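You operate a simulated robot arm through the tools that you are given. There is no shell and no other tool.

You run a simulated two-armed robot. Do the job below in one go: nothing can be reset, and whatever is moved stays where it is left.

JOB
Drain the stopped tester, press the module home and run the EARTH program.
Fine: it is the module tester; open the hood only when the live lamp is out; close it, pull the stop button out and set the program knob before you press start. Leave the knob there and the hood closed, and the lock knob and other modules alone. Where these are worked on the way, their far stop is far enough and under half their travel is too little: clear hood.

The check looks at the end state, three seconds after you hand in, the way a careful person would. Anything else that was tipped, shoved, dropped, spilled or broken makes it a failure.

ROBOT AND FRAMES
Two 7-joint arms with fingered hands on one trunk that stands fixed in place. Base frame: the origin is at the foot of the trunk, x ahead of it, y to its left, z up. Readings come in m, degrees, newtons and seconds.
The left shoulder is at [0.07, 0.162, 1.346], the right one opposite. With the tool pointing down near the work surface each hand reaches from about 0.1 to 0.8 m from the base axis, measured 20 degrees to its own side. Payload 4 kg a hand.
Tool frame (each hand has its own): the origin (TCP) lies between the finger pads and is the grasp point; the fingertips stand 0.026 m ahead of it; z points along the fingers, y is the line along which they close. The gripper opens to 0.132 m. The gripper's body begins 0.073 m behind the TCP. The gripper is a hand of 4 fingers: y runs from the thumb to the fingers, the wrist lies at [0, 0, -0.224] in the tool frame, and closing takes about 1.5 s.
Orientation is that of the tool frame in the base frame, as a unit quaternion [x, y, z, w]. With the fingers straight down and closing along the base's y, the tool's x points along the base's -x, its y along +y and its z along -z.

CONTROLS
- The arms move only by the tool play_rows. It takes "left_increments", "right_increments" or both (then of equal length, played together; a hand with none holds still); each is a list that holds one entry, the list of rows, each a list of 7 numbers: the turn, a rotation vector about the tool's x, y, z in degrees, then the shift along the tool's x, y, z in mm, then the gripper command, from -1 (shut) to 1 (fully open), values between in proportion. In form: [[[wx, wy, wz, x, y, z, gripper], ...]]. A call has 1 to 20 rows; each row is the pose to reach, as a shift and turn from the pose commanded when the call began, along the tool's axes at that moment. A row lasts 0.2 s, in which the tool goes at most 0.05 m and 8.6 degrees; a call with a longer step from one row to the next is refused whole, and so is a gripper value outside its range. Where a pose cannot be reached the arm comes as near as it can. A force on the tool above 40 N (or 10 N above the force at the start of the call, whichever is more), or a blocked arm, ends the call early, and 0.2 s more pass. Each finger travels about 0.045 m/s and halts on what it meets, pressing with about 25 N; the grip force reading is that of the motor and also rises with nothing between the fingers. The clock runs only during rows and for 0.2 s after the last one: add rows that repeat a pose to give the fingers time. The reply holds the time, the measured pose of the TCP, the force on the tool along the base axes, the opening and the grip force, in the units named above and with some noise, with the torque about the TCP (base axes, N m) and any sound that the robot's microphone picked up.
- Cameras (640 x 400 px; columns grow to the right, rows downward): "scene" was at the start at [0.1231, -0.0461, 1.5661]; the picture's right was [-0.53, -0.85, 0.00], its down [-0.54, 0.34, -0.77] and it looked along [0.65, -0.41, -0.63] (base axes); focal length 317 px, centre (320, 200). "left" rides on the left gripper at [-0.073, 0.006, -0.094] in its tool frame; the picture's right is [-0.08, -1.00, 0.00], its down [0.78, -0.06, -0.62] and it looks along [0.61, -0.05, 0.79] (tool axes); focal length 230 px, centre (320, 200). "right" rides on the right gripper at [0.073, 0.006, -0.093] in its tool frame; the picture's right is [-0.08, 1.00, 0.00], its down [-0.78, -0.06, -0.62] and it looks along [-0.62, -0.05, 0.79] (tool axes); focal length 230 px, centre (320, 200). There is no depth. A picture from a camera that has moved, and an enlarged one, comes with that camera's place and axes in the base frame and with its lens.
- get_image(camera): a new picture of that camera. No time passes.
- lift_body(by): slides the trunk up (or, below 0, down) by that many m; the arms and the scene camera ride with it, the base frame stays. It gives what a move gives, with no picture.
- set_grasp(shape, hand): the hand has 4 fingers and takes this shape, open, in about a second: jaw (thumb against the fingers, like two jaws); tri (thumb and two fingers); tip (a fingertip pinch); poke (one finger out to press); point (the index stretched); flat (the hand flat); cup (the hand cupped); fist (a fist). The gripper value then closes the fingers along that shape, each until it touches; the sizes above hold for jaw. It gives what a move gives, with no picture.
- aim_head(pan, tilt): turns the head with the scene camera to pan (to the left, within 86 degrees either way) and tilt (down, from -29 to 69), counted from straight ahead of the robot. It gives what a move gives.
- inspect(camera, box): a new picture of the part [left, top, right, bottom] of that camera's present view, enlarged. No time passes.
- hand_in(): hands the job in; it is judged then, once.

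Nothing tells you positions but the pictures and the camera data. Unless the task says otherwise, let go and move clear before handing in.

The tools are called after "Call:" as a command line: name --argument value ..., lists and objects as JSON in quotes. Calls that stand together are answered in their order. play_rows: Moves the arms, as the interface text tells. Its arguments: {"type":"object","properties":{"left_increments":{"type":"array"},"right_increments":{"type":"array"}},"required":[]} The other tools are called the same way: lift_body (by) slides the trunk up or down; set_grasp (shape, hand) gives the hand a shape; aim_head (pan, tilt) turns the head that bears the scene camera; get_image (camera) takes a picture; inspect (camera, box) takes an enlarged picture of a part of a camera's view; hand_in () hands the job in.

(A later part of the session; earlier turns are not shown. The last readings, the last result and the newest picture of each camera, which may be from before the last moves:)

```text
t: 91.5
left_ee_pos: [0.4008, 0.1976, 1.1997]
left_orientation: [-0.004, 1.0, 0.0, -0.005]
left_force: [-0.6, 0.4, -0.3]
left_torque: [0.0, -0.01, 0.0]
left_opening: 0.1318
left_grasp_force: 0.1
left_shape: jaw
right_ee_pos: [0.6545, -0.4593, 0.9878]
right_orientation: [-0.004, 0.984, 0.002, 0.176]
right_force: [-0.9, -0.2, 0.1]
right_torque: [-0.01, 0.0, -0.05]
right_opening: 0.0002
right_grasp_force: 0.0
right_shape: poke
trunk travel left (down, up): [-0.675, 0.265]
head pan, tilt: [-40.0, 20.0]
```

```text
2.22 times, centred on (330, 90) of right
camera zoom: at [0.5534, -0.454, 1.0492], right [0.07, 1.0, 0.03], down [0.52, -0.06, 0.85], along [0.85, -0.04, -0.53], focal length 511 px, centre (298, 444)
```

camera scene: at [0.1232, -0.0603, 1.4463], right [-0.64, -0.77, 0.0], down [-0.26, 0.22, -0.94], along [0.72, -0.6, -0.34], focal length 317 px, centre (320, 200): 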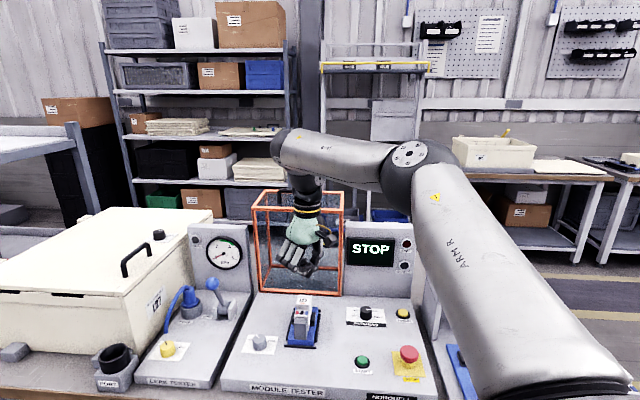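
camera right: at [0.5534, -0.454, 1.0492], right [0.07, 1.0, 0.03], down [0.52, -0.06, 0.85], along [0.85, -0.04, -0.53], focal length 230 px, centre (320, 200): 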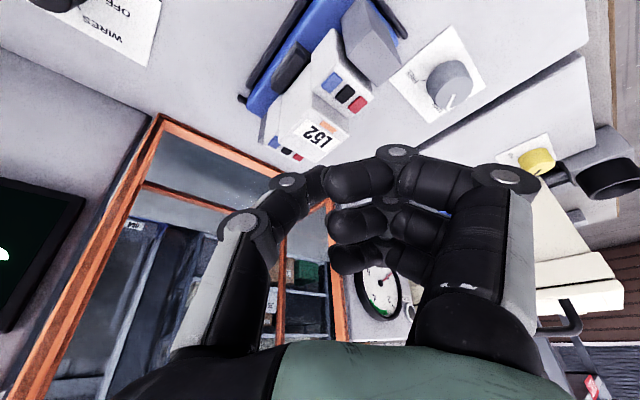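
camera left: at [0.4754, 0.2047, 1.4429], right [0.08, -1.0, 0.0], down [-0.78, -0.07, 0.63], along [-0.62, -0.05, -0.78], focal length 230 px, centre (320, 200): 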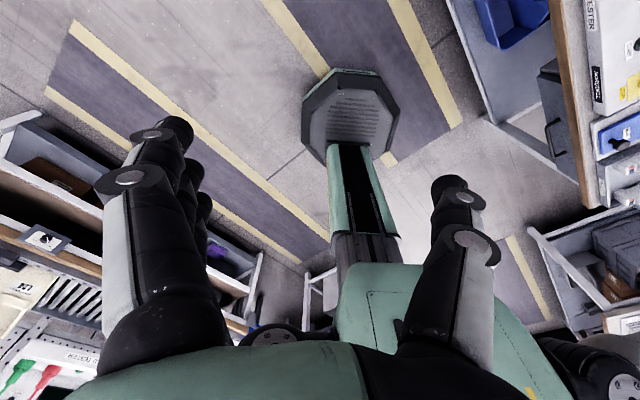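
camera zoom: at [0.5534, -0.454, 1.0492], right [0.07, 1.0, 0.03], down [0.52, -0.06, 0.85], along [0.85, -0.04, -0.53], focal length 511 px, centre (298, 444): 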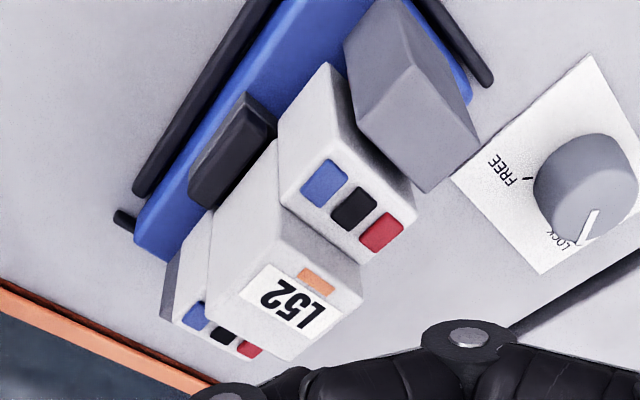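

The right camera confirms the top centre at about (0.659, -0.460). I'll press straight down slowly and watch for force, movement and a click.

Call:
play_rows --right_increments '[[[0, 0, 0, 6, 0, 8, 1], [0, 0, 0, 10, 0, 19, 1], [0, 0, 0, 13, 0, 27, 1], [0, 0, 0, 14.5, 0, 31, 1], [0, 0, 0, 15.5, 0, 34, 1], [0, 0, 0, 16.5, 0, 37, 1], [0, 0, 0, 17.5, 0, 40, 1], [0, 0, 0, 17.5, 0, 40, 1]]]'

Call:
get_image --camera "right"

Call:
inspect --camera "scene" --box '[240, 230, 380, 360]'

```text
t: 93.2
left_ee_pos: [0.3984, 0.1994, 1.2024]
left_orientation: [-0.003, 1.0, -0.002, -0.003]
left_force: [-0.4, -0.1, -0.5]
left_torque: [-0.02, -0.02, -0.03]
left_opening: 0.132
left_grasp_force: 0.0
left_shape: jaw
right_ee_pos: [0.6523, -0.4603, 0.9496]
right_orientation: [-0.004, 0.983, 0.001, 0.181]
right_force: [2.9, -7.2, 30.2]
right_torque: [-0.05, -0.2, -0.05]
right_opening: 0.0001
right_grasp_force: 0.0
right_shape: poke
trunk travel left (down, up): [-0.675, 0.265]
head pan, tilt: [-40.0, 20.0]
```

```text
taken
camera right: at [0.5496, -0.4539, 1.0112], right [0.07, 1.0, 0.03], down [0.51, -0.06, 0.86], along [0.86, -0.04, -0.52], focal length 230 px, centre (320, 200)
```

right: 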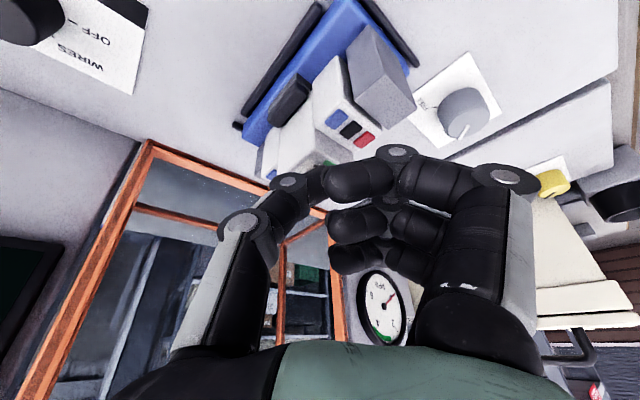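

```text
3.08 times, centred on (310, 295) of scene
camera zoom: at [0.1182, -0.0586, 1.4471], right [-0.64, -0.77, 0.0], down [-0.26, 0.22, -0.94], along [0.72, -0.6, -0.34], focal length 977 px, centre (351, -92)
```

zoom: 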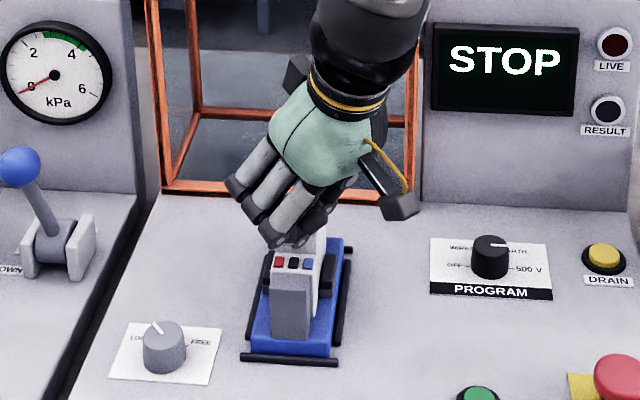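

I pressed with 30 N; there was no click, but the terminals seem to have dropped a little. I'll lift off and compare.

Call:
play_rows --right_increments '[[[0, 0, 0, -4, 0, -12, 1], [0, 0, 0, -14, 0, -40, 1], [0, 0, 0, -28, 0, -75, 1], [0, 0, 0, -28, 0, -75, 1]]]'

Call:
inspect --camera "scene" --box '[240, 230, 380, 360]'

Call:
inspect --camera "right" --box '[220, 40, 420, 200]'

Call:
inspect --camera "scene" --box '[275, 285, 335, 350]'

```text
t: 94.2
left_ee_pos: [0.4028, 0.197, 1.1991]
left_orientation: [-0.004, 1.0, -0.001, -0.006]
left_force: [-0.3, 0.3, 1.1]
left_torque: [0.0, -0.03, 0.04]
left_opening: 0.1318
left_grasp_force: 0.0
left_shape: jaw
right_ee_pos: [0.6517, -0.4614, 1.0191]
right_orientation: [-0.004, 0.985, 0.002, 0.175]
right_force: [0.1, -0.5, -0.2]
right_torque: [0.02, -0.01, -0.03]
right_opening: 0.0
right_grasp_force: 0.0
right_shape: poke
trunk travel left (down, up): [-0.675, 0.265]
head pan, tilt: [-40.0, 20.0]
```

```text
3.08 times, centred on (310, 295) of scene
camera zoom: at [0.1232, -0.0609, 1.4462], right [-0.64, -0.77, 0.0], down [-0.26, 0.22, -0.94], along [0.72, -0.6, -0.34], focal length 977 px, centre (351, -92)
```

zoom: 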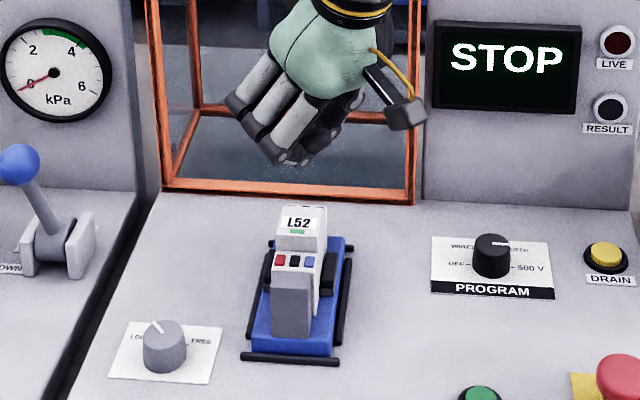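

```text
2.50 times, centred on (320, 120) of right
camera zoom: at [0.5496, -0.4567, 1.0826], right [0.07, 1.0, 0.03], down [0.53, -0.06, 0.85], along [0.85, -0.04, -0.53], focal length 575 px, centre (320, 400)
```

zoom: 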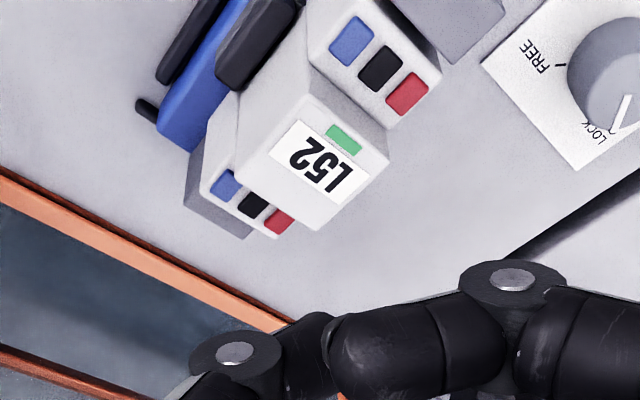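

```text
6.15 times, centred on (305, 318) of scene
camera zoom: at [0.1232, -0.0609, 1.4462], right [-0.64, -0.77, 0.0], down [-0.26, 0.22, -0.94], along [0.72, -0.6, -0.34], focal length 1953 px, centre (412, -523)
```

zoom: 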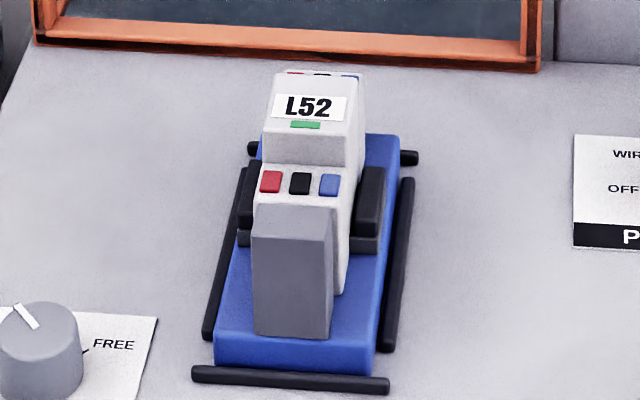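

The indicator on L52 has turned from orange to green, so the module is home. Next I need to close the hood; I'll zoom in on its open position and handle.

Call:
get_image --camera "scene"

Call:
inspect --camera "scene" --box '[240, 160, 360, 240]'

Call:
get_image --camera "right"

```text
taken
camera scene: at [0.1232, -0.0609, 1.4462], right [-0.64, -0.77, 0.0], down [-0.26, 0.22, -0.94], along [0.72, -0.6, -0.34], focal length 317 px, centre (320, 200)
```

scene: 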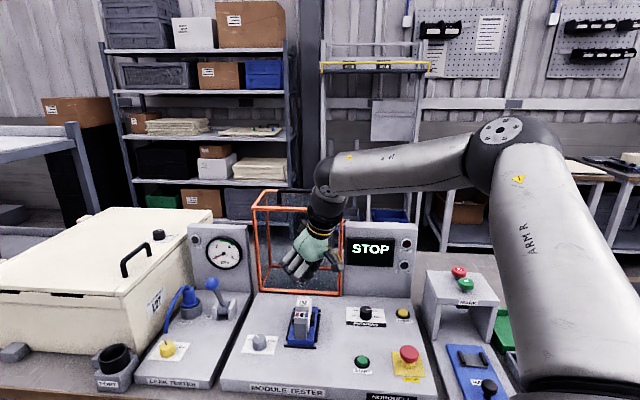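

```text
5.00 times, centred on (300, 200) of scene
camera zoom: at [0.1232, -0.0609, 1.4462], right [-0.64, -0.77, 0.0], down [-0.26, 0.22, -0.94], along [0.72, -0.6, -0.34], focal length 1587 px, centre (420, 200)
```

zoom: 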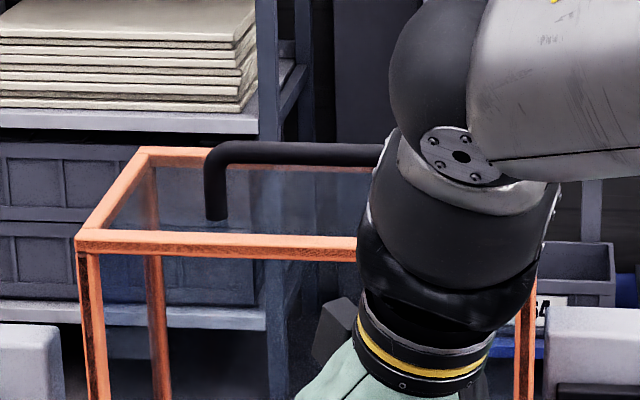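

```text
taken
camera right: at [0.5496, -0.4567, 1.0826], right [0.07, 1.0, 0.03], down [0.53, -0.06, 0.85], along [0.85, -0.04, -0.53], focal length 230 px, centre (320, 200)
```

right: 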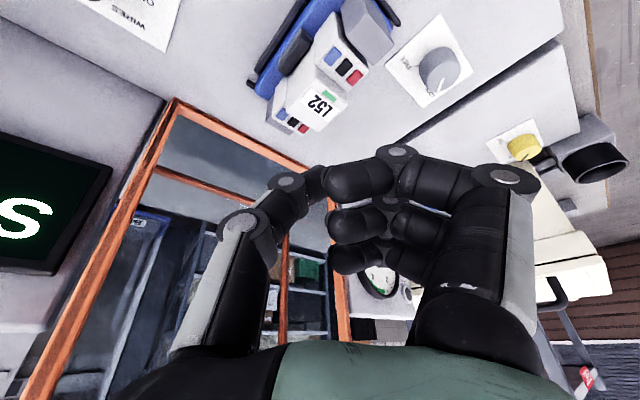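

The far stop is about 90° and the handle bar is near (0.830, -0.576, 1.163). I'll switch the right hand to jaw and turn it to point forward, level, above the panel, to see whether the arm allows that pose out here.

Call:
set_grasp --hand "right" --shape "jaw"

Call:
play_rows --right_increments '[[[0, 0, 0, -4, -6, -40, 0.6], [0, 0, 0, -8, -12, -80, 0.2], [6, -2.6, -5.4, -11, -18, -115, -0.2], [11.9, -5.2, -10.8, -15, -24, -145, -0.3], [17.9, -7.7, -16.3, -19, -30, -162, -0.4], [23.9, -10.3, -21.7, -23, -35, -162, -0.4], [29.9, -12.9, -27.1, -25, -39, -162, -0.4], [35.8, -15.5, -32.5, -25, -39, -162, -0.4], [41.8, -18.1, -37.9, -25, -39, -162, -0.4], [47.8, -20.7, -43.3, -25, -39, -162, -0.4], [53.8, -23.2, -48.8, -25, -39, -162, -0.4], [59.7, -25.8, -54.2, -25, -39, -162, -0.4], [65.7, -28.4, -59.6, -25, -39, -162, -0.4], [65.7, -28.4, -59.6, -25, -39, -162, -0.4]]]'

Call:
get_image --camera "scene"

Call:
get_image --camera "right"

```text
t: 95.2
left_ee_pos: [0.4021, 0.1979, 1.1993]
left_orientation: [-0.004, 1.0, -0.002, -0.006]
left_force: [0.0, -0.5, 0.4]
left_torque: [-0.03, 0.01, 0.0]
left_opening: 0.1319
left_grasp_force: 0.0
left_shape: jaw
right_ee_pos: [0.6509, -0.4621, 1.0212]
right_orientation: [-0.004, 0.984, 0.002, 0.177]
right_force: [0.6, -0.2, -0.2]
right_torque: [0.0, -0.01, 0.01]
right_opening: 0.1316
right_grasp_force: 0.1
right_shape: jaw
trunk travel left (down, up): [-0.675, 0.265]
head pan, tilt: [-40.0, 20.0]
```

```text
t: 98.2
left_ee_pos: [0.401, 0.1999, 1.2002]
left_orientation: [-0.003, 1.0, -0.001, -0.006]
left_force: [-0.2, 0.3, -0.3]
left_torque: [0.02, 0.0, 0.01]
left_opening: 0.1319
left_grasp_force: 0.1
left_shape: jaw
right_ee_pos: [0.6202, -0.4989, 1.1854]
right_orientation: [-0.369, 0.637, -0.585, 0.34]
right_force: [0.5, -0.1, 0.6]
right_torque: [-0.03, 0.02, 0.0]
right_opening: 0.04
right_grasp_force: 0.0
right_shape: jaw
trunk travel left (down, up): [-0.675, 0.265]
head pan, tilt: [-40.0, 20.0]
```

```text
taken
camera scene: at [0.1223, -0.0593, 1.4464], right [-0.64, -0.77, 0.0], down [-0.26, 0.22, -0.94], along [0.72, -0.6, -0.34], focal length 317 px, centre (320, 200)
```

scene: 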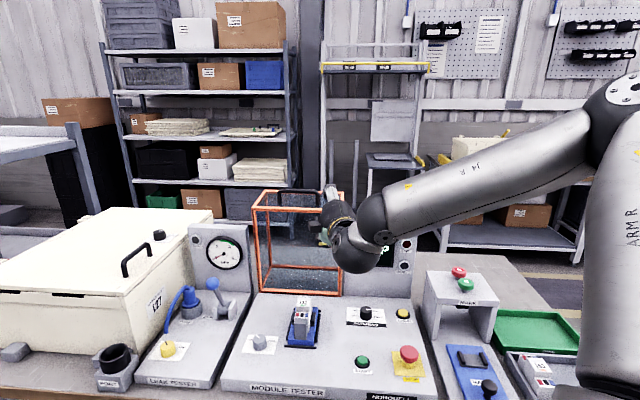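

```text
taken
camera right: at [0.5015, -0.5155, 1.1869], right [-0.03, 0.11, -0.99], down [-0.14, 0.98, 0.11], along [0.99, 0.15, -0.02], focal length 230 px, centre (320, 200)
```

right: 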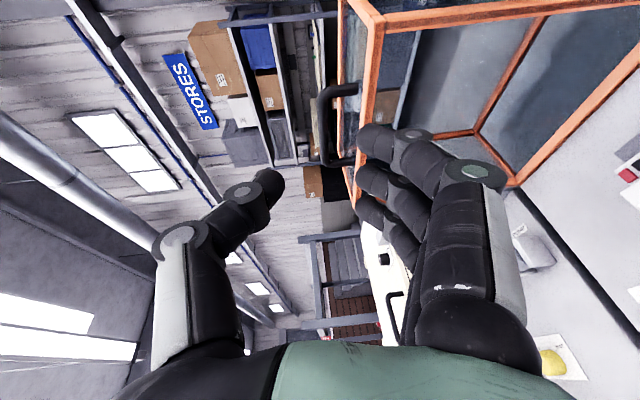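

The arm takes this pose easily, and the handle is straight ahead in the right camera. I'll zoom to refine the bar position before going in.

Call:
inspect --camera "right" --box '[260, 50, 420, 210]'

```text
2.50 times, centred on (340, 130) of right
camera zoom: at [0.5015, -0.5155, 1.1869], right [-0.03, 0.11, -0.99], down [-0.14, 0.98, 0.11], along [0.99, 0.15, -0.02], focal length 575 px, centre (270, 375)
```

zoom: 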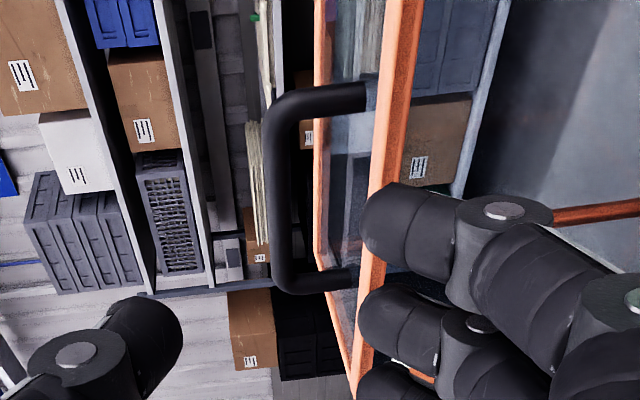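

The bar is about 21 cm ahead. I'll pitch the hand down a bit more so the knuckles clear the frame, close it to a narrow opening and stop about 11 cm short of the bar.

Call:
play_rows --right_increments '[[[-4.25, 0, 0, -10, -7, 27, -0.45], [-8.5, 0, 0, -20, -15, 54, -0.45], [-12.75, 0, 0, -30, -22, 81, -0.45], [-17, 0, 0, -40, -30, 108, -0.45], [-17, 0, 0, -40, -30, 108, -0.45]]]'

Call:
get_image --camera "right"

Call:
inspect --camera "scene" --box '[240, 150, 400, 300]'

```text
t: 99.3
left_ee_pos: [0.4013, 0.1973, 1.2007]
left_orientation: [-0.003, 1.0, -0.001, -0.005]
left_force: [-0.1, -0.4, 0.3]
left_torque: [0.01, 0.0, -0.01]
left_opening: 0.1319
left_grasp_force: 0.0
left_shape: jaw
right_ee_pos: [0.7384, -0.5203, 1.2066]
right_orientation: [-0.416, 0.717, -0.483, 0.282]
right_force: [0.6, 0.3, 1.2]
right_torque: [0.01, -0.01, 0.01]
right_opening: 0.0372
right_grasp_force: 0.1
right_shape: jaw
trunk travel left (down, up): [-0.675, 0.265]
head pan, tilt: [-40.0, 20.0]
```

```text
taken
camera right: at [0.6238, -0.539, 1.2361], right [-0.28, 0.25, -0.92], down [-0.09, 0.95, 0.29], along [0.95, 0.17, -0.25], focal length 230 px, centre (320, 200)
```

right: 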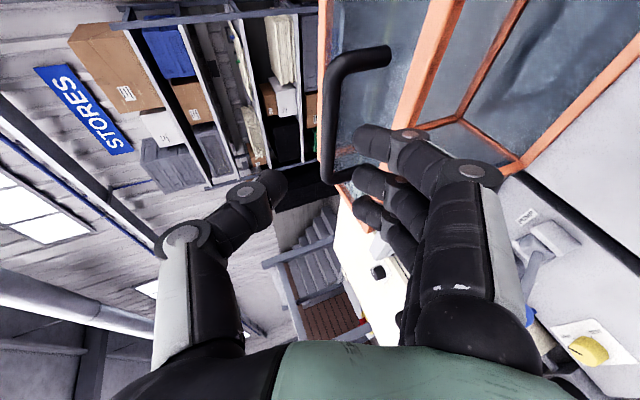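

```text
2.67 times, centred on (320, 225) of scene
camera zoom: at [0.1213, -0.0604, 1.4465], right [-0.64, -0.77, 0.0], down [-0.26, 0.22, -0.94], along [0.72, -0.6, -0.34], focal length 846 px, centre (320, 133)
```

zoom: 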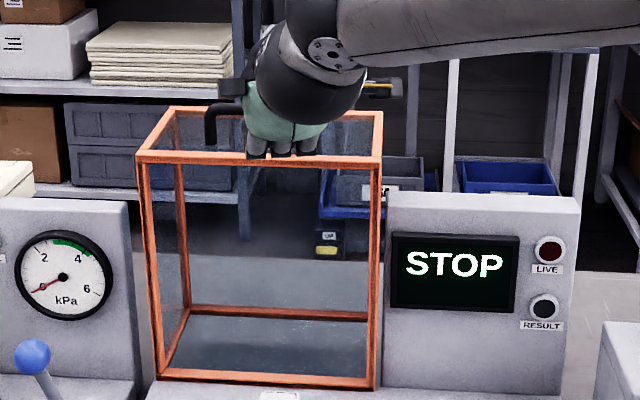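

The bar is on axis, about 5 mm toward the finger side. I'll correct for that and move in.

Call:
play_rows --right_increments '[[[0, 0, 0, 0, 4, 25, -0.45], [0, 0, 0, 0, 5, 50, -0.45], [0, 0, 0, 0, 5, 75, -0.45], [0, 0, 0, 0, 5, 90, -0.45], [0, 0, 0, 0, 5, 102, -0.45], [0, 0, 0, 0, 5, 102, -0.45]]]'

Call:
get_image --camera "right"

Call:
inspect --camera "scene" --box '[240, 150, 400, 300]'

```text
t: 100.8
left_ee_pos: [0.3957, 0.2006, 1.2014]
left_orientation: [-0.003, 1.0, -0.002, -0.003]
left_force: [0.2, 0.4, 0.5]
left_torque: [0.02, -0.02, -0.04]
left_opening: 0.1321
left_grasp_force: 0.0
left_shape: jaw
right_ee_pos: [0.8127, -0.5623, 1.1679]
right_orientation: [-0.414, 0.714, -0.487, 0.287]
right_force: [-4.3, 4.5, 21.0]
right_torque: [0.3, 0.38, 0.01]
right_opening: 0.0328
right_grasp_force: 0.0
right_shape: jaw
trunk travel left (down, up): [-0.675, 0.265]
head pan, tilt: [-40.0, 20.0]
```

```text
taken
camera right: at [0.6987, -0.5814, 1.1982], right [-0.27, 0.25, -0.93], down [-0.09, 0.95, 0.29], along [0.96, 0.17, -0.24], focal length 230 px, centre (320, 200)
```

right: 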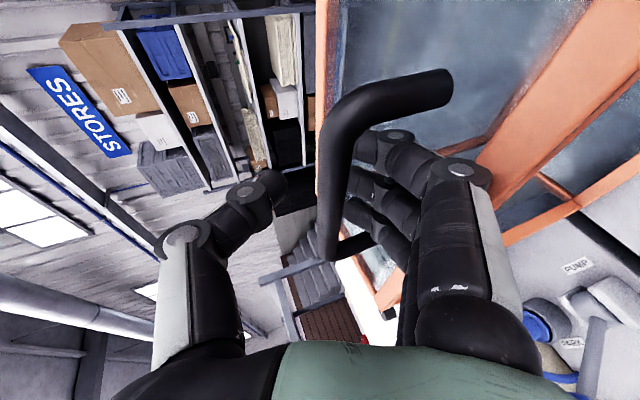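

```text
2.67 times, centred on (320, 225) of scene
camera zoom: at [0.1173, -0.0564, 1.4472], right [-0.64, -0.77, 0.0], down [-0.26, 0.22, -0.94], along [0.72, -0.6, -0.34], focal length 846 px, centre (320, 133)
```

zoom: 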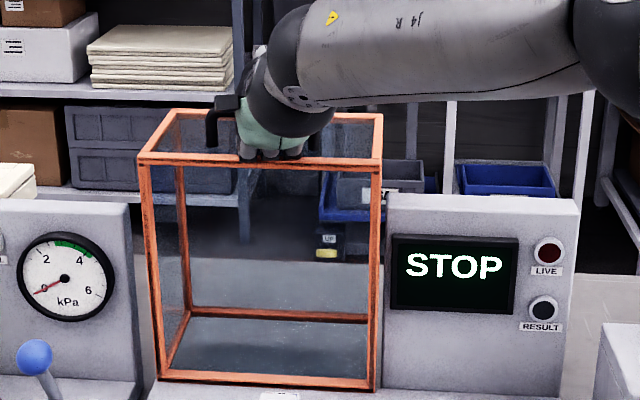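

The knuckles are pressing on the frame (21 N). I'll pitch the hand down a little and raise it to ease that, then close around the bar.

Call:
play_rows --right_increments '[[[-4, 0, 0, 0, -4, 0, -0.45], [-8, 0, 0, 0, -7, 1, -0.45], [-8, 0, 0, 0, -7, 2, -0.45]]]'

Call:
get_image --camera "right"

```text
t: 101.5
left_ee_pos: [0.3987, 0.2001, 1.2014]
left_orientation: [-0.003, 1.0, -0.003, -0.004]
left_force: [0.9, -1.3, 0.9]
left_torque: [0.04, -0.05, -0.01]
left_opening: 0.1319
left_grasp_force: 0.0
left_shape: jaw
right_ee_pos: [0.8179, -0.5663, 1.1687]
right_orientation: [-0.435, 0.749, -0.432, 0.253]
right_force: [1.6, 3.0, 12.4]
right_torque: [0.19, 0.14, -0.1]
right_opening: 0.0336
right_grasp_force: 0.1
right_shape: jaw
trunk travel left (down, up): [-0.675, 0.265]
head pan, tilt: [-40.0, 20.0]
```

```text
taken
camera right: at [0.7087, -0.5872, 1.2102], right [-0.39, 0.31, -0.86], down [-0.05, 0.93, 0.36], along [0.92, 0.19, -0.35], focal length 230 px, centre (320, 200)
```

right: 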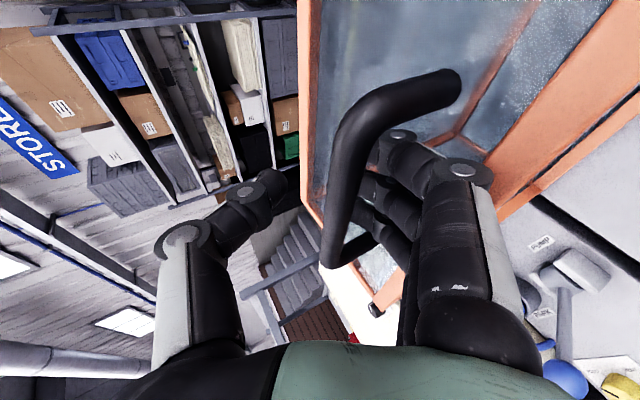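

The force is easing. I'll close the hand around the bar.

Call:
play_rows --right_increments '[[[0, 0, 0, 0, -2, 1, -0.7], [0, 0, 0, 0, -3, 1, -1], [0, 0, 0, 0, -3, 1, -1], [0, 0, 0, 0, -3, 1, -1], [0, 0, 0, 0, -3, 1, -1]]]'

Call:
get_image --camera "right"

```text
t: 102.8
left_ee_pos: [0.3997, 0.1987, 1.2005]
left_orientation: [-0.004, 1.0, 0.0, -0.004]
left_force: [-0.8, -0.7, 0.7]
left_torque: [0.0, -0.02, -0.01]
left_opening: 0.1319
left_grasp_force: 0.0
left_shape: jaw
right_ee_pos: [0.8208, -0.569, 1.1693]
right_orientation: [-0.435, 0.748, -0.432, 0.254]
right_force: [0.2, 0.1, -0.9]
right_torque: [0.01, -0.01, 0.02]
right_opening: 0.0
right_grasp_force: 24.8
right_shape: jaw
trunk travel left (down, up): [-0.675, 0.265]
head pan, tilt: [-40.0, 20.0]
```

```text
taken
camera right: at [0.7114, -0.5902, 1.2113], right [-0.39, 0.32, -0.86], down [-0.05, 0.93, 0.36], along [0.92, 0.19, -0.35], focal length 230 px, centre (320, 200)
```

right: 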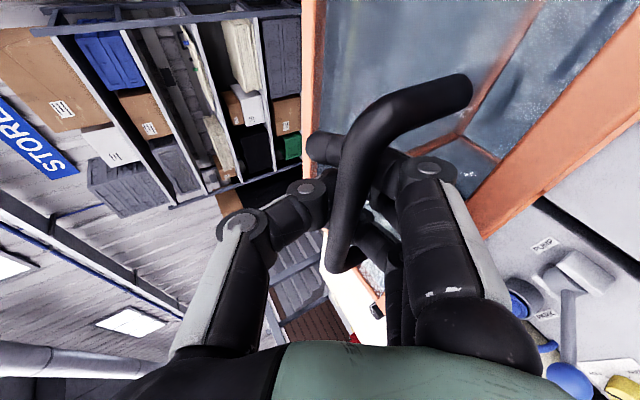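

The bar is caged with no load on the hand. I'll draw the hood forward along its arc, to about 60° first.

Call:
play_rows --right_increments '[[[0, 0, 0, -5, 8, -17, -1], [0, 0, 0, -10, 16, -34, -1], [0, 0, 0, -16, 25, -51, -1], [0, 0, 0, -21, 36, -66, -1], [0, 0, 0, -26, 47, -81, -1], [0, 0, 0, -31, 59, -96, -1], [0, 0, 0, -36, 72, -109, -1], [0, 0, 0, -41, 86, -122, -1], [0, 0, 0, -46, 100, -135, -1], [0, 0, 0, -46, 100, -135, -1]]]'

Call:
get_image --camera "scene"

Call:
get_image --camera "right"

```text
t: 105.0
left_ee_pos: [0.4039, 0.1953, 1.1998]
left_orientation: [-0.005, 1.0, 0.0, -0.007]
left_force: [-0.1, 0.2, 0.6]
left_torque: [-0.04, 0.03, -0.02]
left_opening: 0.1319
left_grasp_force: 0.0
left_shape: jaw
right_ee_pos: [0.7029, -0.4481, 1.1472]
right_orientation: [-0.435, 0.75, -0.431, 0.252]
right_force: [4.0, -6.1, -15.8]
right_torque: [-0.22, -0.3, 0.01]
right_opening: 0.0001
right_grasp_force: 25.3
right_shape: jaw
trunk travel left (down, up): [-0.675, 0.265]
head pan, tilt: [-40.0, 20.0]
```

```text
taken
camera scene: at [0.1257, -0.0634, 1.4458], right [-0.64, -0.77, 0.0], down [-0.26, 0.22, -0.94], along [0.72, -0.6, -0.35], focal length 317 px, centre (320, 200)
```

scene: 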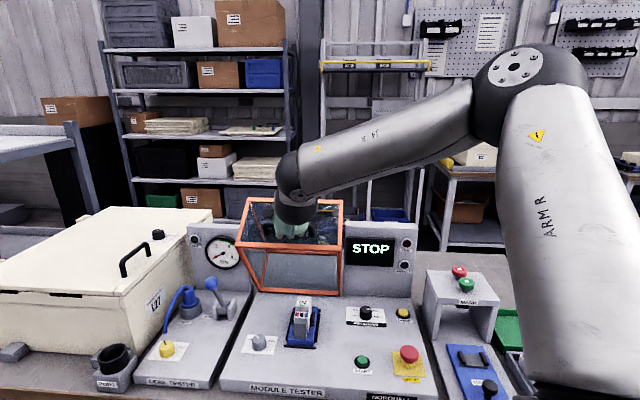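

```text
taken
camera right: at [0.5924, -0.4697, 1.1893], right [-0.4, 0.32, -0.86], down [-0.05, 0.93, 0.37], along [0.92, 0.19, -0.35], focal length 230 px, centre (320, 200)
```

right: 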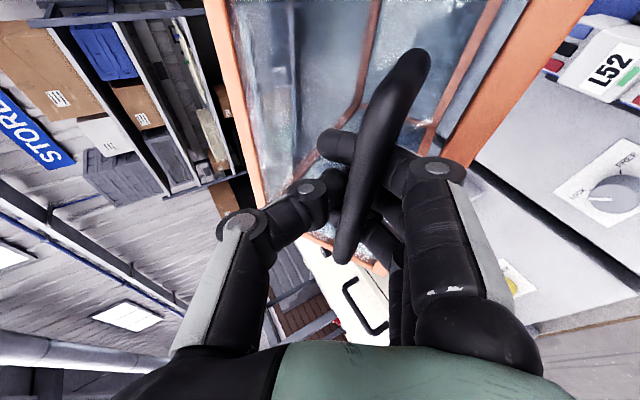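

The pull is going well at about 60°. I'll continue down past the balance point, keeping hold of the bar.

Call:
play_rows --right_increments '[[[0, 0, 0, -4, 18, -8, -1], [0, 0, 0, -9, 34, -18, -1], [0, 0, 0, -14, 52, -29, -1], [0, 0, 0, -17, 65, -35, -1], [0, 0, 0, -20, 78, -41, -1], [0, 0, 0, -23, 91, -47, -1], [0, 0, 0, -27, 104, -51, -1], [0, 0, 0, -27, 104, -51, -1]]]'

Call:
get_image --camera "scene"

Call:
get_image --camera "right"

```text
t: 106.8
left_ee_pos: [0.4049, 0.193, 1.2008]
left_orientation: [-0.003, 1.0, 0.001, -0.007]
left_force: [-0.7, 1.0, -0.2]
left_torque: [0.03, -0.02, -0.01]
left_opening: 0.1317
left_grasp_force: 0.0
left_shape: jaw
right_ee_pos: [0.6338, -0.3788, 1.0815]
right_orientation: [-0.435, 0.749, -0.43, 0.253]
right_force: [10.7, -16.5, -20.1]
right_torque: [-0.44, -0.41, -0.14]
right_opening: 0.0
right_grasp_force: 24.5
right_shape: jaw
trunk travel left (down, up): [-0.675, 0.265]
head pan, tilt: [-40.0, 20.0]
```

```text
taken
camera scene: at [0.1273, -0.0655, 1.4457], right [-0.64, -0.77, 0.0], down [-0.27, 0.22, -0.94], along [0.72, -0.6, -0.35], focal length 317 px, centre (320, 200)
```

scene: 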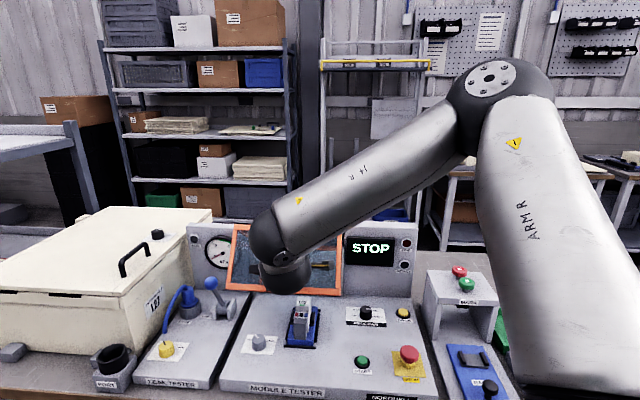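

```text
taken
camera right: at [0.5244, -0.4002, 1.1233], right [-0.4, 0.32, -0.86], down [-0.05, 0.93, 0.37], along [0.92, 0.19, -0.35], focal length 230 px, centre (320, 200)
```

right: 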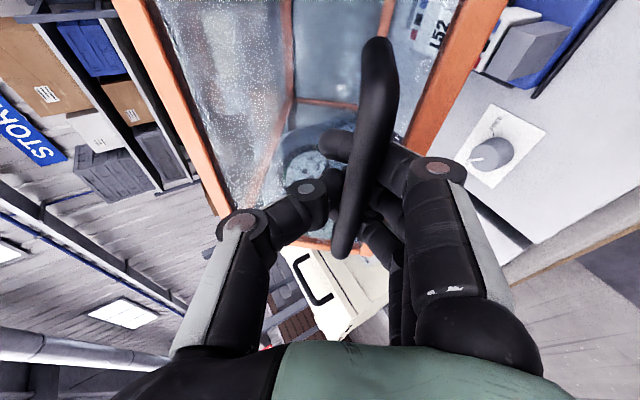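

The right arm follows well in this pose. I'll ease the outward pull slightly and keep lowering to about 20°.

Call:
play_rows --right_increments '[[[0, 0, 0, -2, 9, 3, -1], [0, 0, 0, -5, 28, 1, -1], [0, 0, 0, -8, 42, -3, -1], [0, 0, 0, -11, 56, -5, -1], [0, 0, 0, -14, 75, -7, -1], [0, 0, 0, -17, 95, -8, -1], [0, 0, 0, -19, 114, -8, -1], [0, 0, 0, -19, 114, -8, -1]]]'

Call:
get_image --camera "right"

Call:
get_image --camera "scene"

```text
t: 108.5
left_ee_pos: [0.4059, 0.1946, 1.1991]
left_orientation: [-0.004, 1.0, 0.001, -0.007]
left_force: [-0.7, -0.6, 0.1]
left_torque: [0.03, -0.03, 0.01]
left_opening: 0.1319
left_grasp_force: 0.0
left_shape: jaw
right_ee_pos: [0.5876, -0.3304, 0.989]
right_orientation: [-0.435, 0.749, -0.43, 0.253]
right_force: [19.0, -17.0, -13.2]
right_torque: [-0.31, -0.29, -0.25]
right_opening: 0.0
right_grasp_force: 25.7
right_shape: jaw
trunk travel left (down, up): [-0.675, 0.265]
head pan, tilt: [-40.0, 20.0]
```

```text
taken
camera right: at [0.4779, -0.352, 1.0316], right [-0.39, 0.32, -0.86], down [-0.05, 0.93, 0.37], along [0.92, 0.19, -0.35], focal length 230 px, centre (320, 200)
```

right: 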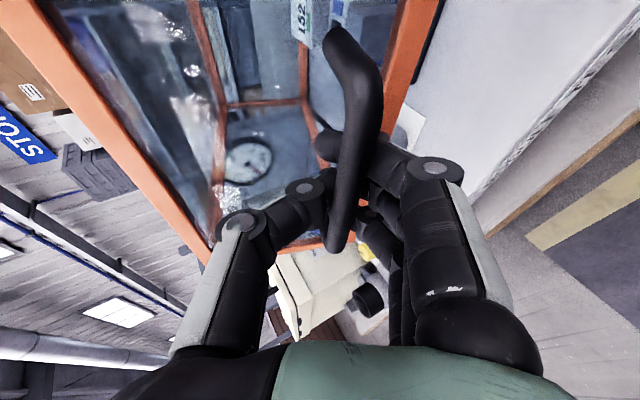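

```text
taken
camera scene: at [0.1277, -0.0645, 1.4457], right [-0.64, -0.77, 0.0], down [-0.27, 0.22, -0.94], along [0.72, -0.6, -0.35], focal length 317 px, centre (320, 200)
```

scene: 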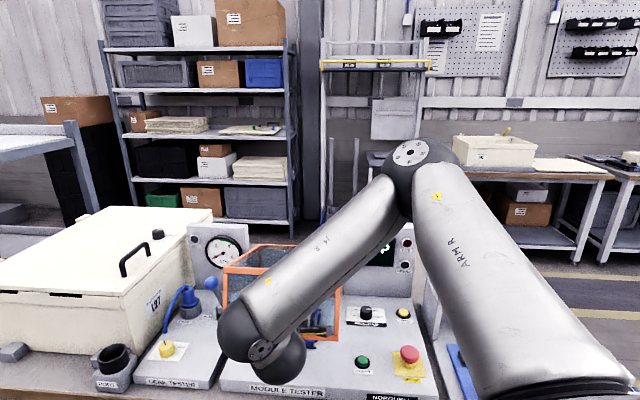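

Call:
play_rows --right_increments '[[[0, 0, 0, -2, 16, 6, -1], [0, 0, 0, -4, 36, 9, -1], [0, 0, 0, -6, 55, 11, -1], [0, 0, 0, -7, 70, 14, -1], [0, 0, 0, -8, 84, 18, -1], [0, 0, 0, -9, 97, 22, -1], [0, 0, 0, -10, 108, 26, -1], [0, 0, 0, -10, 115, 28, -1], [0, 0, 0, -10, 115, 28, -1]]]'

Call:
get_image --camera "right"

Call:
get_image --camera "scene"

```text
t: 110.5
left_ee_pos: [0.3993, 0.2009, 1.2008]
left_orientation: [-0.003, 1.0, -0.001, -0.005]
left_force: [0.8, 0.4, 0.2]
left_torque: [0.02, 0.0, -0.01]
left_opening: 0.132
left_grasp_force: 0.0
left_shape: jaw
right_ee_pos: [0.5623, -0.3385, 0.9331]
right_orientation: [-0.436, 0.747, -0.432, 0.255]
right_force: [-7.0, 15.0, 4.3]
right_torque: [-0.04, 0.02, -0.29]
right_opening: 0.0002
right_grasp_force: 25.1
right_shape: jaw
right hand out of reach, approached as far as the arm can: row 2, 3, 4, 5, 6, 7, 8, 9
trunk travel left (down, up): [-0.675, 0.265]
head pan, tilt: [-40.0, 20.0]
```

```text
taken
camera right: at [0.4534, -0.3615, 0.9747], right [-0.39, 0.31, -0.86], down [-0.05, 0.93, 0.36], along [0.92, 0.19, -0.35], focal length 230 px, centre (320, 200)
```

right: 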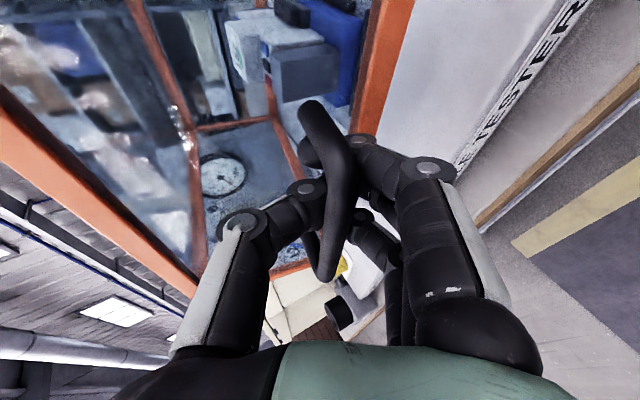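

```text
taken
camera scene: at [0.1204, -0.0567, 1.4467], right [-0.64, -0.77, 0.0], down [-0.26, 0.22, -0.94], along [0.72, -0.6, -0.34], focal length 317 px, centre (320, 200)
```

scene: 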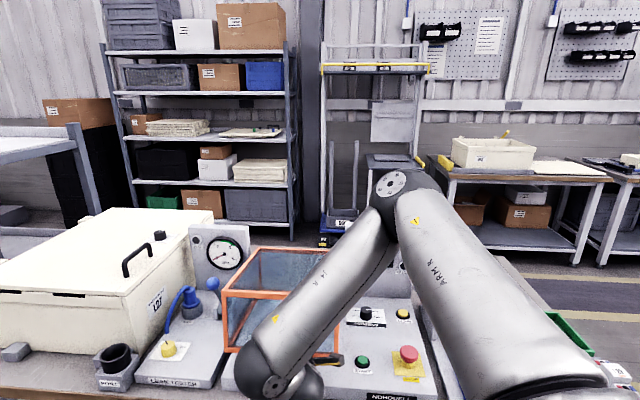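

The arm stops at its limit with the hood about 10° from closed. I'll loosen the grip so the bar rests on the lower fingers, then lower the trunk to set the hood down gently.

Call:
play_rows --right_increments '[[[0, 0, 0, 0, 0, 0, -0.85], [0, 0, 0, 0, 0, 0, -0.7], [0, 0, 0, 0, 0, 0, -0.55], [0, 0, 0, 0, 0, 0, -0.5], [0, 0, 0, 0, 0, 0, -0.5]]]'

Call:
get_image --camera "right"

```text
t: 111.8
left_ee_pos: [0.3986, 0.2016, 1.2004]
left_orientation: [-0.004, 1.0, -0.002, -0.004]
left_force: [-0.2, -0.1, -0.3]
left_torque: [-0.01, -0.01, 0.01]
left_opening: 0.1321
left_grasp_force: 0.1
left_shape: jaw
right_ee_pos: [0.5624, -0.3406, 0.9335]
right_orientation: [-0.436, 0.748, -0.432, 0.254]
right_force: [-11.8, 17.1, 3.2]
right_torque: [0.0, -0.04, 0.05]
right_opening: 0.0282
right_grasp_force: 0.0
right_shape: jaw
trunk travel left (down, up): [-0.675, 0.265]
head pan, tilt: [-40.0, 20.0]
```

```text
taken
camera right: at [0.4528, -0.3615, 0.9751], right [-0.39, 0.31, -0.86], down [-0.06, 0.93, 0.36], along [0.92, 0.19, -0.35], focal length 230 px, centre (320, 200)
```

right: 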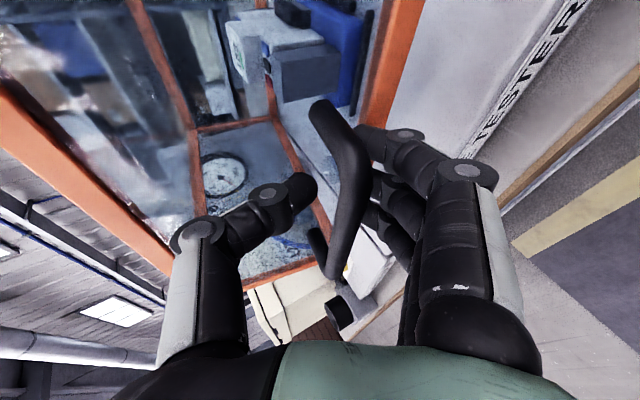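

Call:
play_rows --right_increments '[[[0, 0, 0, 0, 2, -5, -0.5], [0, 0, 0, 0, 4, -9, -0.5], [0, 0, 0, 0, 4, -9, -0.5]]]'

Call:
get_image --camera "right"

```text
t: 112.5
left_ee_pos: [0.3997, 0.2005, 1.1999]
left_orientation: [-0.004, 1.0, -0.002, -0.005]
left_force: [0.3, 0.5, 0.3]
left_torque: [-0.02, -0.02, -0.01]
left_opening: 0.1318
left_grasp_force: 0.1
left_shape: jaw
right_ee_pos: [0.5589, -0.3423, 0.9313]
right_orientation: [-0.436, 0.748, -0.431, 0.255]
right_force: [-11.8, 17.5, 5.1]
right_torque: [-0.12, -0.12, 0.1]
right_opening: 0.0295
right_grasp_force: 0.0
right_shape: jaw
right hand out of reach, approached as far as the arm can: row 1, 2, 3
trunk travel left (down, up): [-0.675, 0.265]
head pan, tilt: [-40.0, 20.0]
```

```text
taken
camera right: at [0.4497, -0.3634, 0.9729], right [-0.39, 0.31, -0.86], down [-0.06, 0.93, 0.36], along [0.92, 0.19, -0.35], focal length 230 px, centre (320, 200)
```

right: 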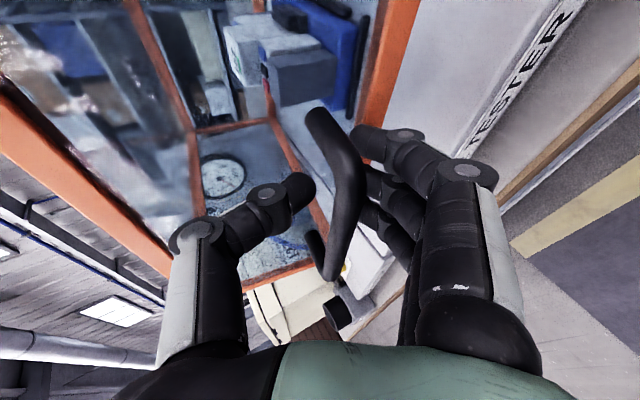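

The fingertips are touching the frame face. Opening the hand further will draw the lower fingers back and down and let the hood settle with them.

Call:
play_rows --right_increments '[[[0, 0, 0, 0, 0, 0, -0.35], [0, 0, 0, 0, 0, 0, -0.2], [0, 0, 0, 0, 0, 0, 0], [0, 0, 0, 0, 0, 0, 0.2], [0, 0, 0, 0, 0, 0, 0.2]]]'

Call:
get_image --camera "right"

Call:
get_image --camera "scene"

```text
t: 113.8
left_ee_pos: [0.3968, 0.2007, 1.2009]
left_orientation: [-0.003, 1.0, -0.002, -0.003]
left_force: [0.9, 0.0, -0.6]
left_torque: [-0.01, -0.02, 0.0]
left_opening: 0.1318
left_grasp_force: 0.1
left_shape: jaw
right_ee_pos: [0.5559, -0.3423, 0.9327]
right_orientation: [-0.436, 0.748, -0.432, 0.255]
right_force: [-29.3, 18.6, 11.3]
right_torque: [-0.46, -0.68, -0.14]
right_opening: 0.0639
right_grasp_force: 0.1
right_shape: jaw
trunk travel left (down, up): [-0.675, 0.265]
head pan, tilt: [-40.0, 20.0]
```

```text
taken
camera right: at [0.4461, -0.363, 0.9748], right [-0.39, 0.31, -0.86], down [-0.06, 0.93, 0.36], along [0.92, 0.19, -0.35], focal length 230 px, centre (320, 200)
```

right: 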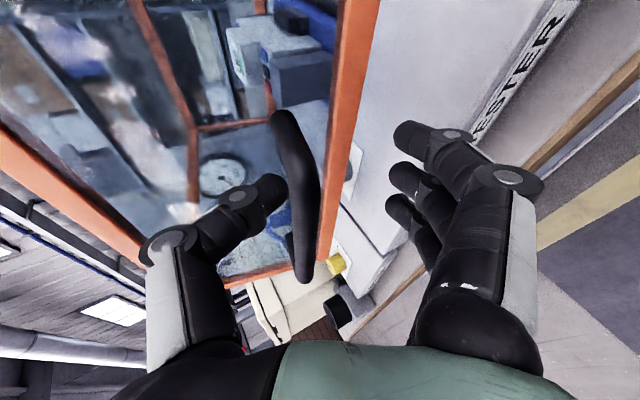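

```text
taken
camera scene: at [0.1151, -0.0556, 1.4473], right [-0.64, -0.77, 0.0], down [-0.26, 0.22, -0.94], along [0.72, -0.61, -0.34], focal length 317 px, centre (320, 200)
```

scene: 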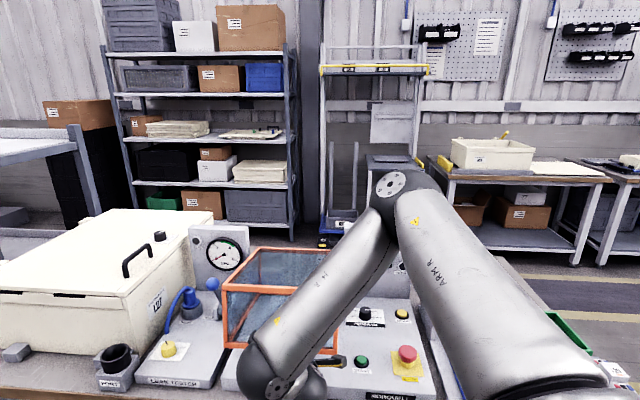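

The thumb tip is now against the hood face. A steeper pitch lets this arm come closer to me, so I'll narrow the hand, pitch it down and draw it back off the face.

Call:
play_rows --right_increments '[[[-3, 0, 0, -2, 3, -5, -0.1], [-6, 0, 0, -4, 6, -10, -0.25], [-9, 0, 0, -5, 9, -15, -0.35], [-12, 0, 0, -7, 12, -20, -0.4], [-15, 0, 0, -8, 14, -25, -0.4], [-15, 0, 0, -8, 14, -25, -0.4]]]'

Call:
get_image --camera "right"

Call:
get_image --camera "scene"

```text
t: 115.2
left_ee_pos: [0.4004, 0.1976, 1.199]
left_orientation: [-0.003, 1.0, -0.001, -0.005]
left_force: [-0.4, 0.3, 0.5]
left_torque: [0.0, 0.01, 0.02]
left_opening: 0.1319
left_grasp_force: 0.0
left_shape: jaw
right_ee_pos: [0.5389, -0.3227, 0.9311]
right_orientation: [-0.464, 0.799, -0.331, 0.194]
right_force: [-0.4, -0.6, -2.6]
right_torque: [0.03, -0.01, 0.01]
right_opening: 0.0399
right_grasp_force: 0.0
right_shape: jaw
trunk travel left (down, up): [-0.675, 0.265]
head pan, tilt: [-40.0, 20.0]
```

```text
taken
camera right: at [0.4409, -0.3516, 0.9931], right [-0.57, 0.42, -0.71], down [0.04, 0.88, 0.48], along [0.82, 0.24, -0.52], focal length 230 px, centre (320, 200)
```

right: 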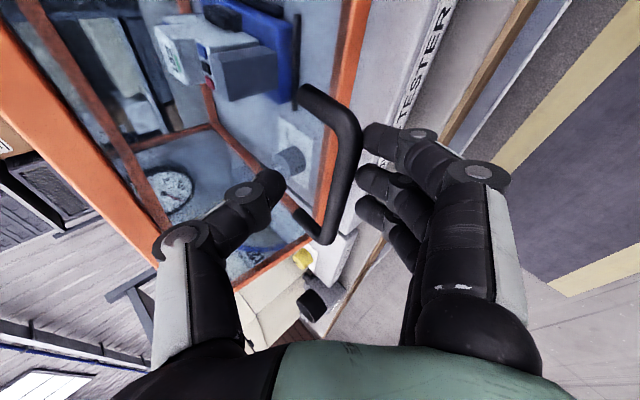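

```text
taken
camera scene: at [0.1224, -0.0601, 1.4464], right [-0.64, -0.77, 0.0], down [-0.26, 0.22, -0.94], along [0.72, -0.6, -0.34], focal length 317 px, centre (320, 200)
```

scene: 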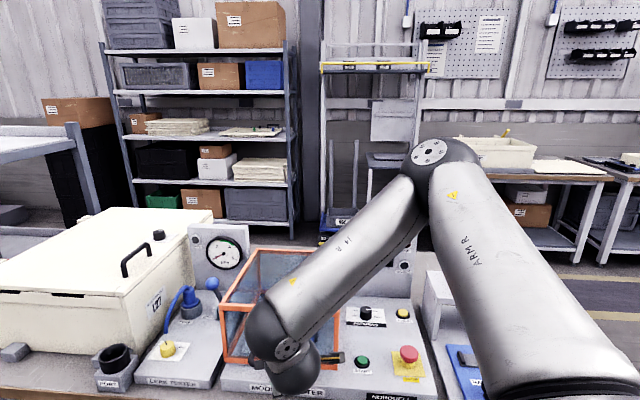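

That freed it: the force is small and the bar rests lightly on the fingers. I'll lower the hand to set the hood down.

Call:
play_rows --right_increments '[[[0, 0, 0, -1, 8, 4, -0.4], [0, 0, 0, -1, 16, 9, -0.4], [0, 0, 0, -2, 24, 14, -0.4], [0, 0, 0, -2, 32, 19, -0.4], [0, 0, 0, -3, 40, 24, -0.4], [0, 0, 0, -3, 48, 30, -0.4], [0, 0, 0, -3, 48, 30, -0.4]]]'

Call:
get_image --camera "right"

Call:
get_image --camera "scene"

```text
t: 116.8
left_ee_pos: [0.4006, 0.1978, 1.1994]
left_orientation: [-0.003, 1.0, -0.001, -0.005]
left_force: [0.0, -0.1, 0.0]
left_torque: [0.0, 0.01, -0.01]
left_opening: 0.1318
left_grasp_force: 0.1
left_shape: jaw
right_ee_pos: [0.5314, -0.314, 0.8761]
right_orientation: [-0.464, 0.798, -0.332, 0.195]
right_force: [-1.1, 0.8, -0.2]
right_torque: [0.04, 0.01, 0.01]
right_opening: 0.0396
right_grasp_force: 0.1
right_shape: jaw
trunk travel left (down, up): [-0.675, 0.265]
head pan, tilt: [-40.0, 20.0]
```

```text
taken
camera right: at [0.4324, -0.3434, 0.9381], right [-0.57, 0.42, -0.71], down [0.04, 0.88, 0.48], along [0.82, 0.24, -0.52], focal length 230 px, centre (320, 200)
```

right: 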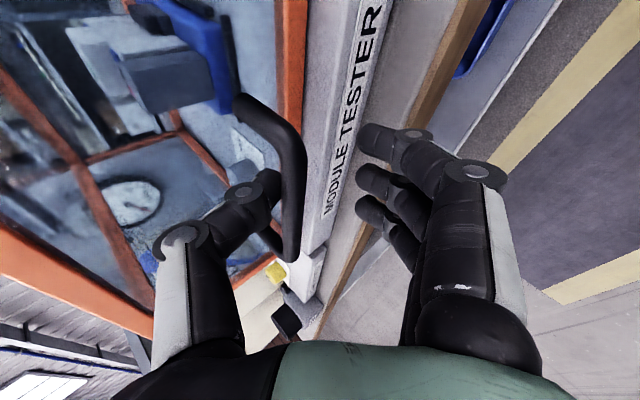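

```text
taken
camera scene: at [0.122, -0.06, 1.4464], right [-0.64, -0.77, 0.0], down [-0.26, 0.22, -0.94], along [0.72, -0.6, -0.34], focal length 317 px, centre (320, 200)
```

scene: 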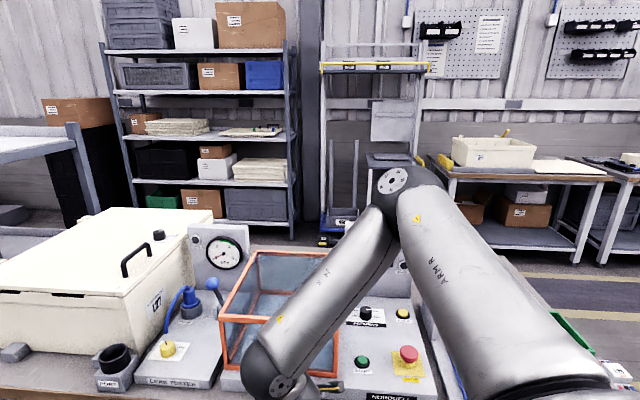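

The hood is down and the fingers have come free of the bar. I'll lift the hand straight up and check that the hood is shut.

Call:
play_rows --right_increments '[[[0, 0, 0, 0, -14, -14, -0.4], [0, 0, 0, 0, -35, -35, -0.4], [0, 0, 0, 0, -64, -64, -0.4], [0, 0, 0, 0, -95, -95, -0.4], [0, 0, 0, 10, -125, -125, -0.4], [0, 0, 0, 35, -150, -150, -0.4], [0, 0, 0, 70, -160, -160, -0.4], [0, 0, 0, 105, -165, -165, -0.4], [0, 0, 0, 105, -165, -165, -0.4]]]'

Call:
get_image --camera "scene"

Call:
inspect --camera "scene" --box '[200, 230, 420, 400]'

```text
t: 118.8
left_ee_pos: [0.4025, 0.1997, 1.199]
left_orientation: [-0.004, 1.0, -0.001, -0.005]
left_force: [1.5, 1.0, -0.2]
left_torque: [-0.03, 0.02, 0.03]
left_opening: 0.1319
left_grasp_force: 0.0
left_shape: jaw
right_ee_pos: [0.4774, -0.4047, 1.1088]
right_orientation: [-0.465, 0.798, -0.331, 0.194]
right_force: [-0.9, 0.2, 0.4]
right_torque: [0.0, 0.02, -0.02]
right_opening: 0.0396
right_grasp_force: 0.1
right_shape: jaw
trunk travel left (down, up): [-0.675, 0.265]
head pan, tilt: [-40.0, 20.0]
```

```text
taken
camera scene: at [0.1231, -0.0588, 1.4463], right [-0.64, -0.77, 0.0], down [-0.26, 0.22, -0.94], along [0.72, -0.6, -0.34], focal length 317 px, centre (320, 200)
```

scene: 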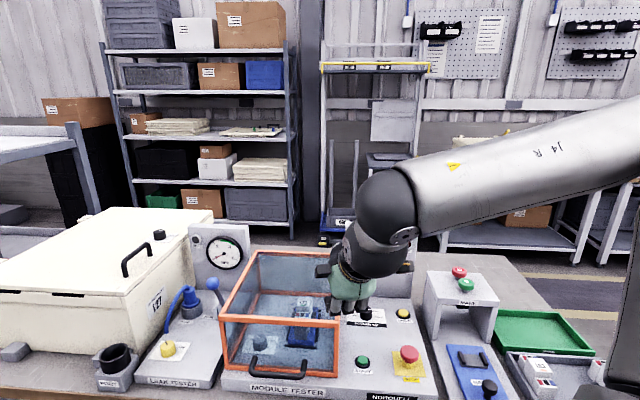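

```text
2.35 times, centred on (310, 315) of scene
camera zoom: at [0.1231, -0.0588, 1.4463], right [-0.64, -0.77, 0.0], down [-0.26, 0.22, -0.94], along [0.72, -0.6, -0.34], focal length 747 px, centre (344, -71)
```

zoom: 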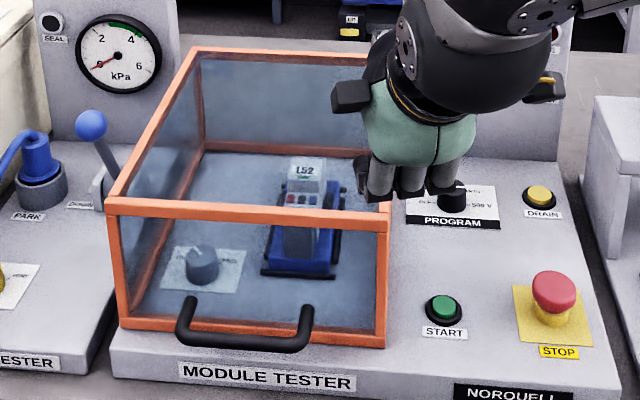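

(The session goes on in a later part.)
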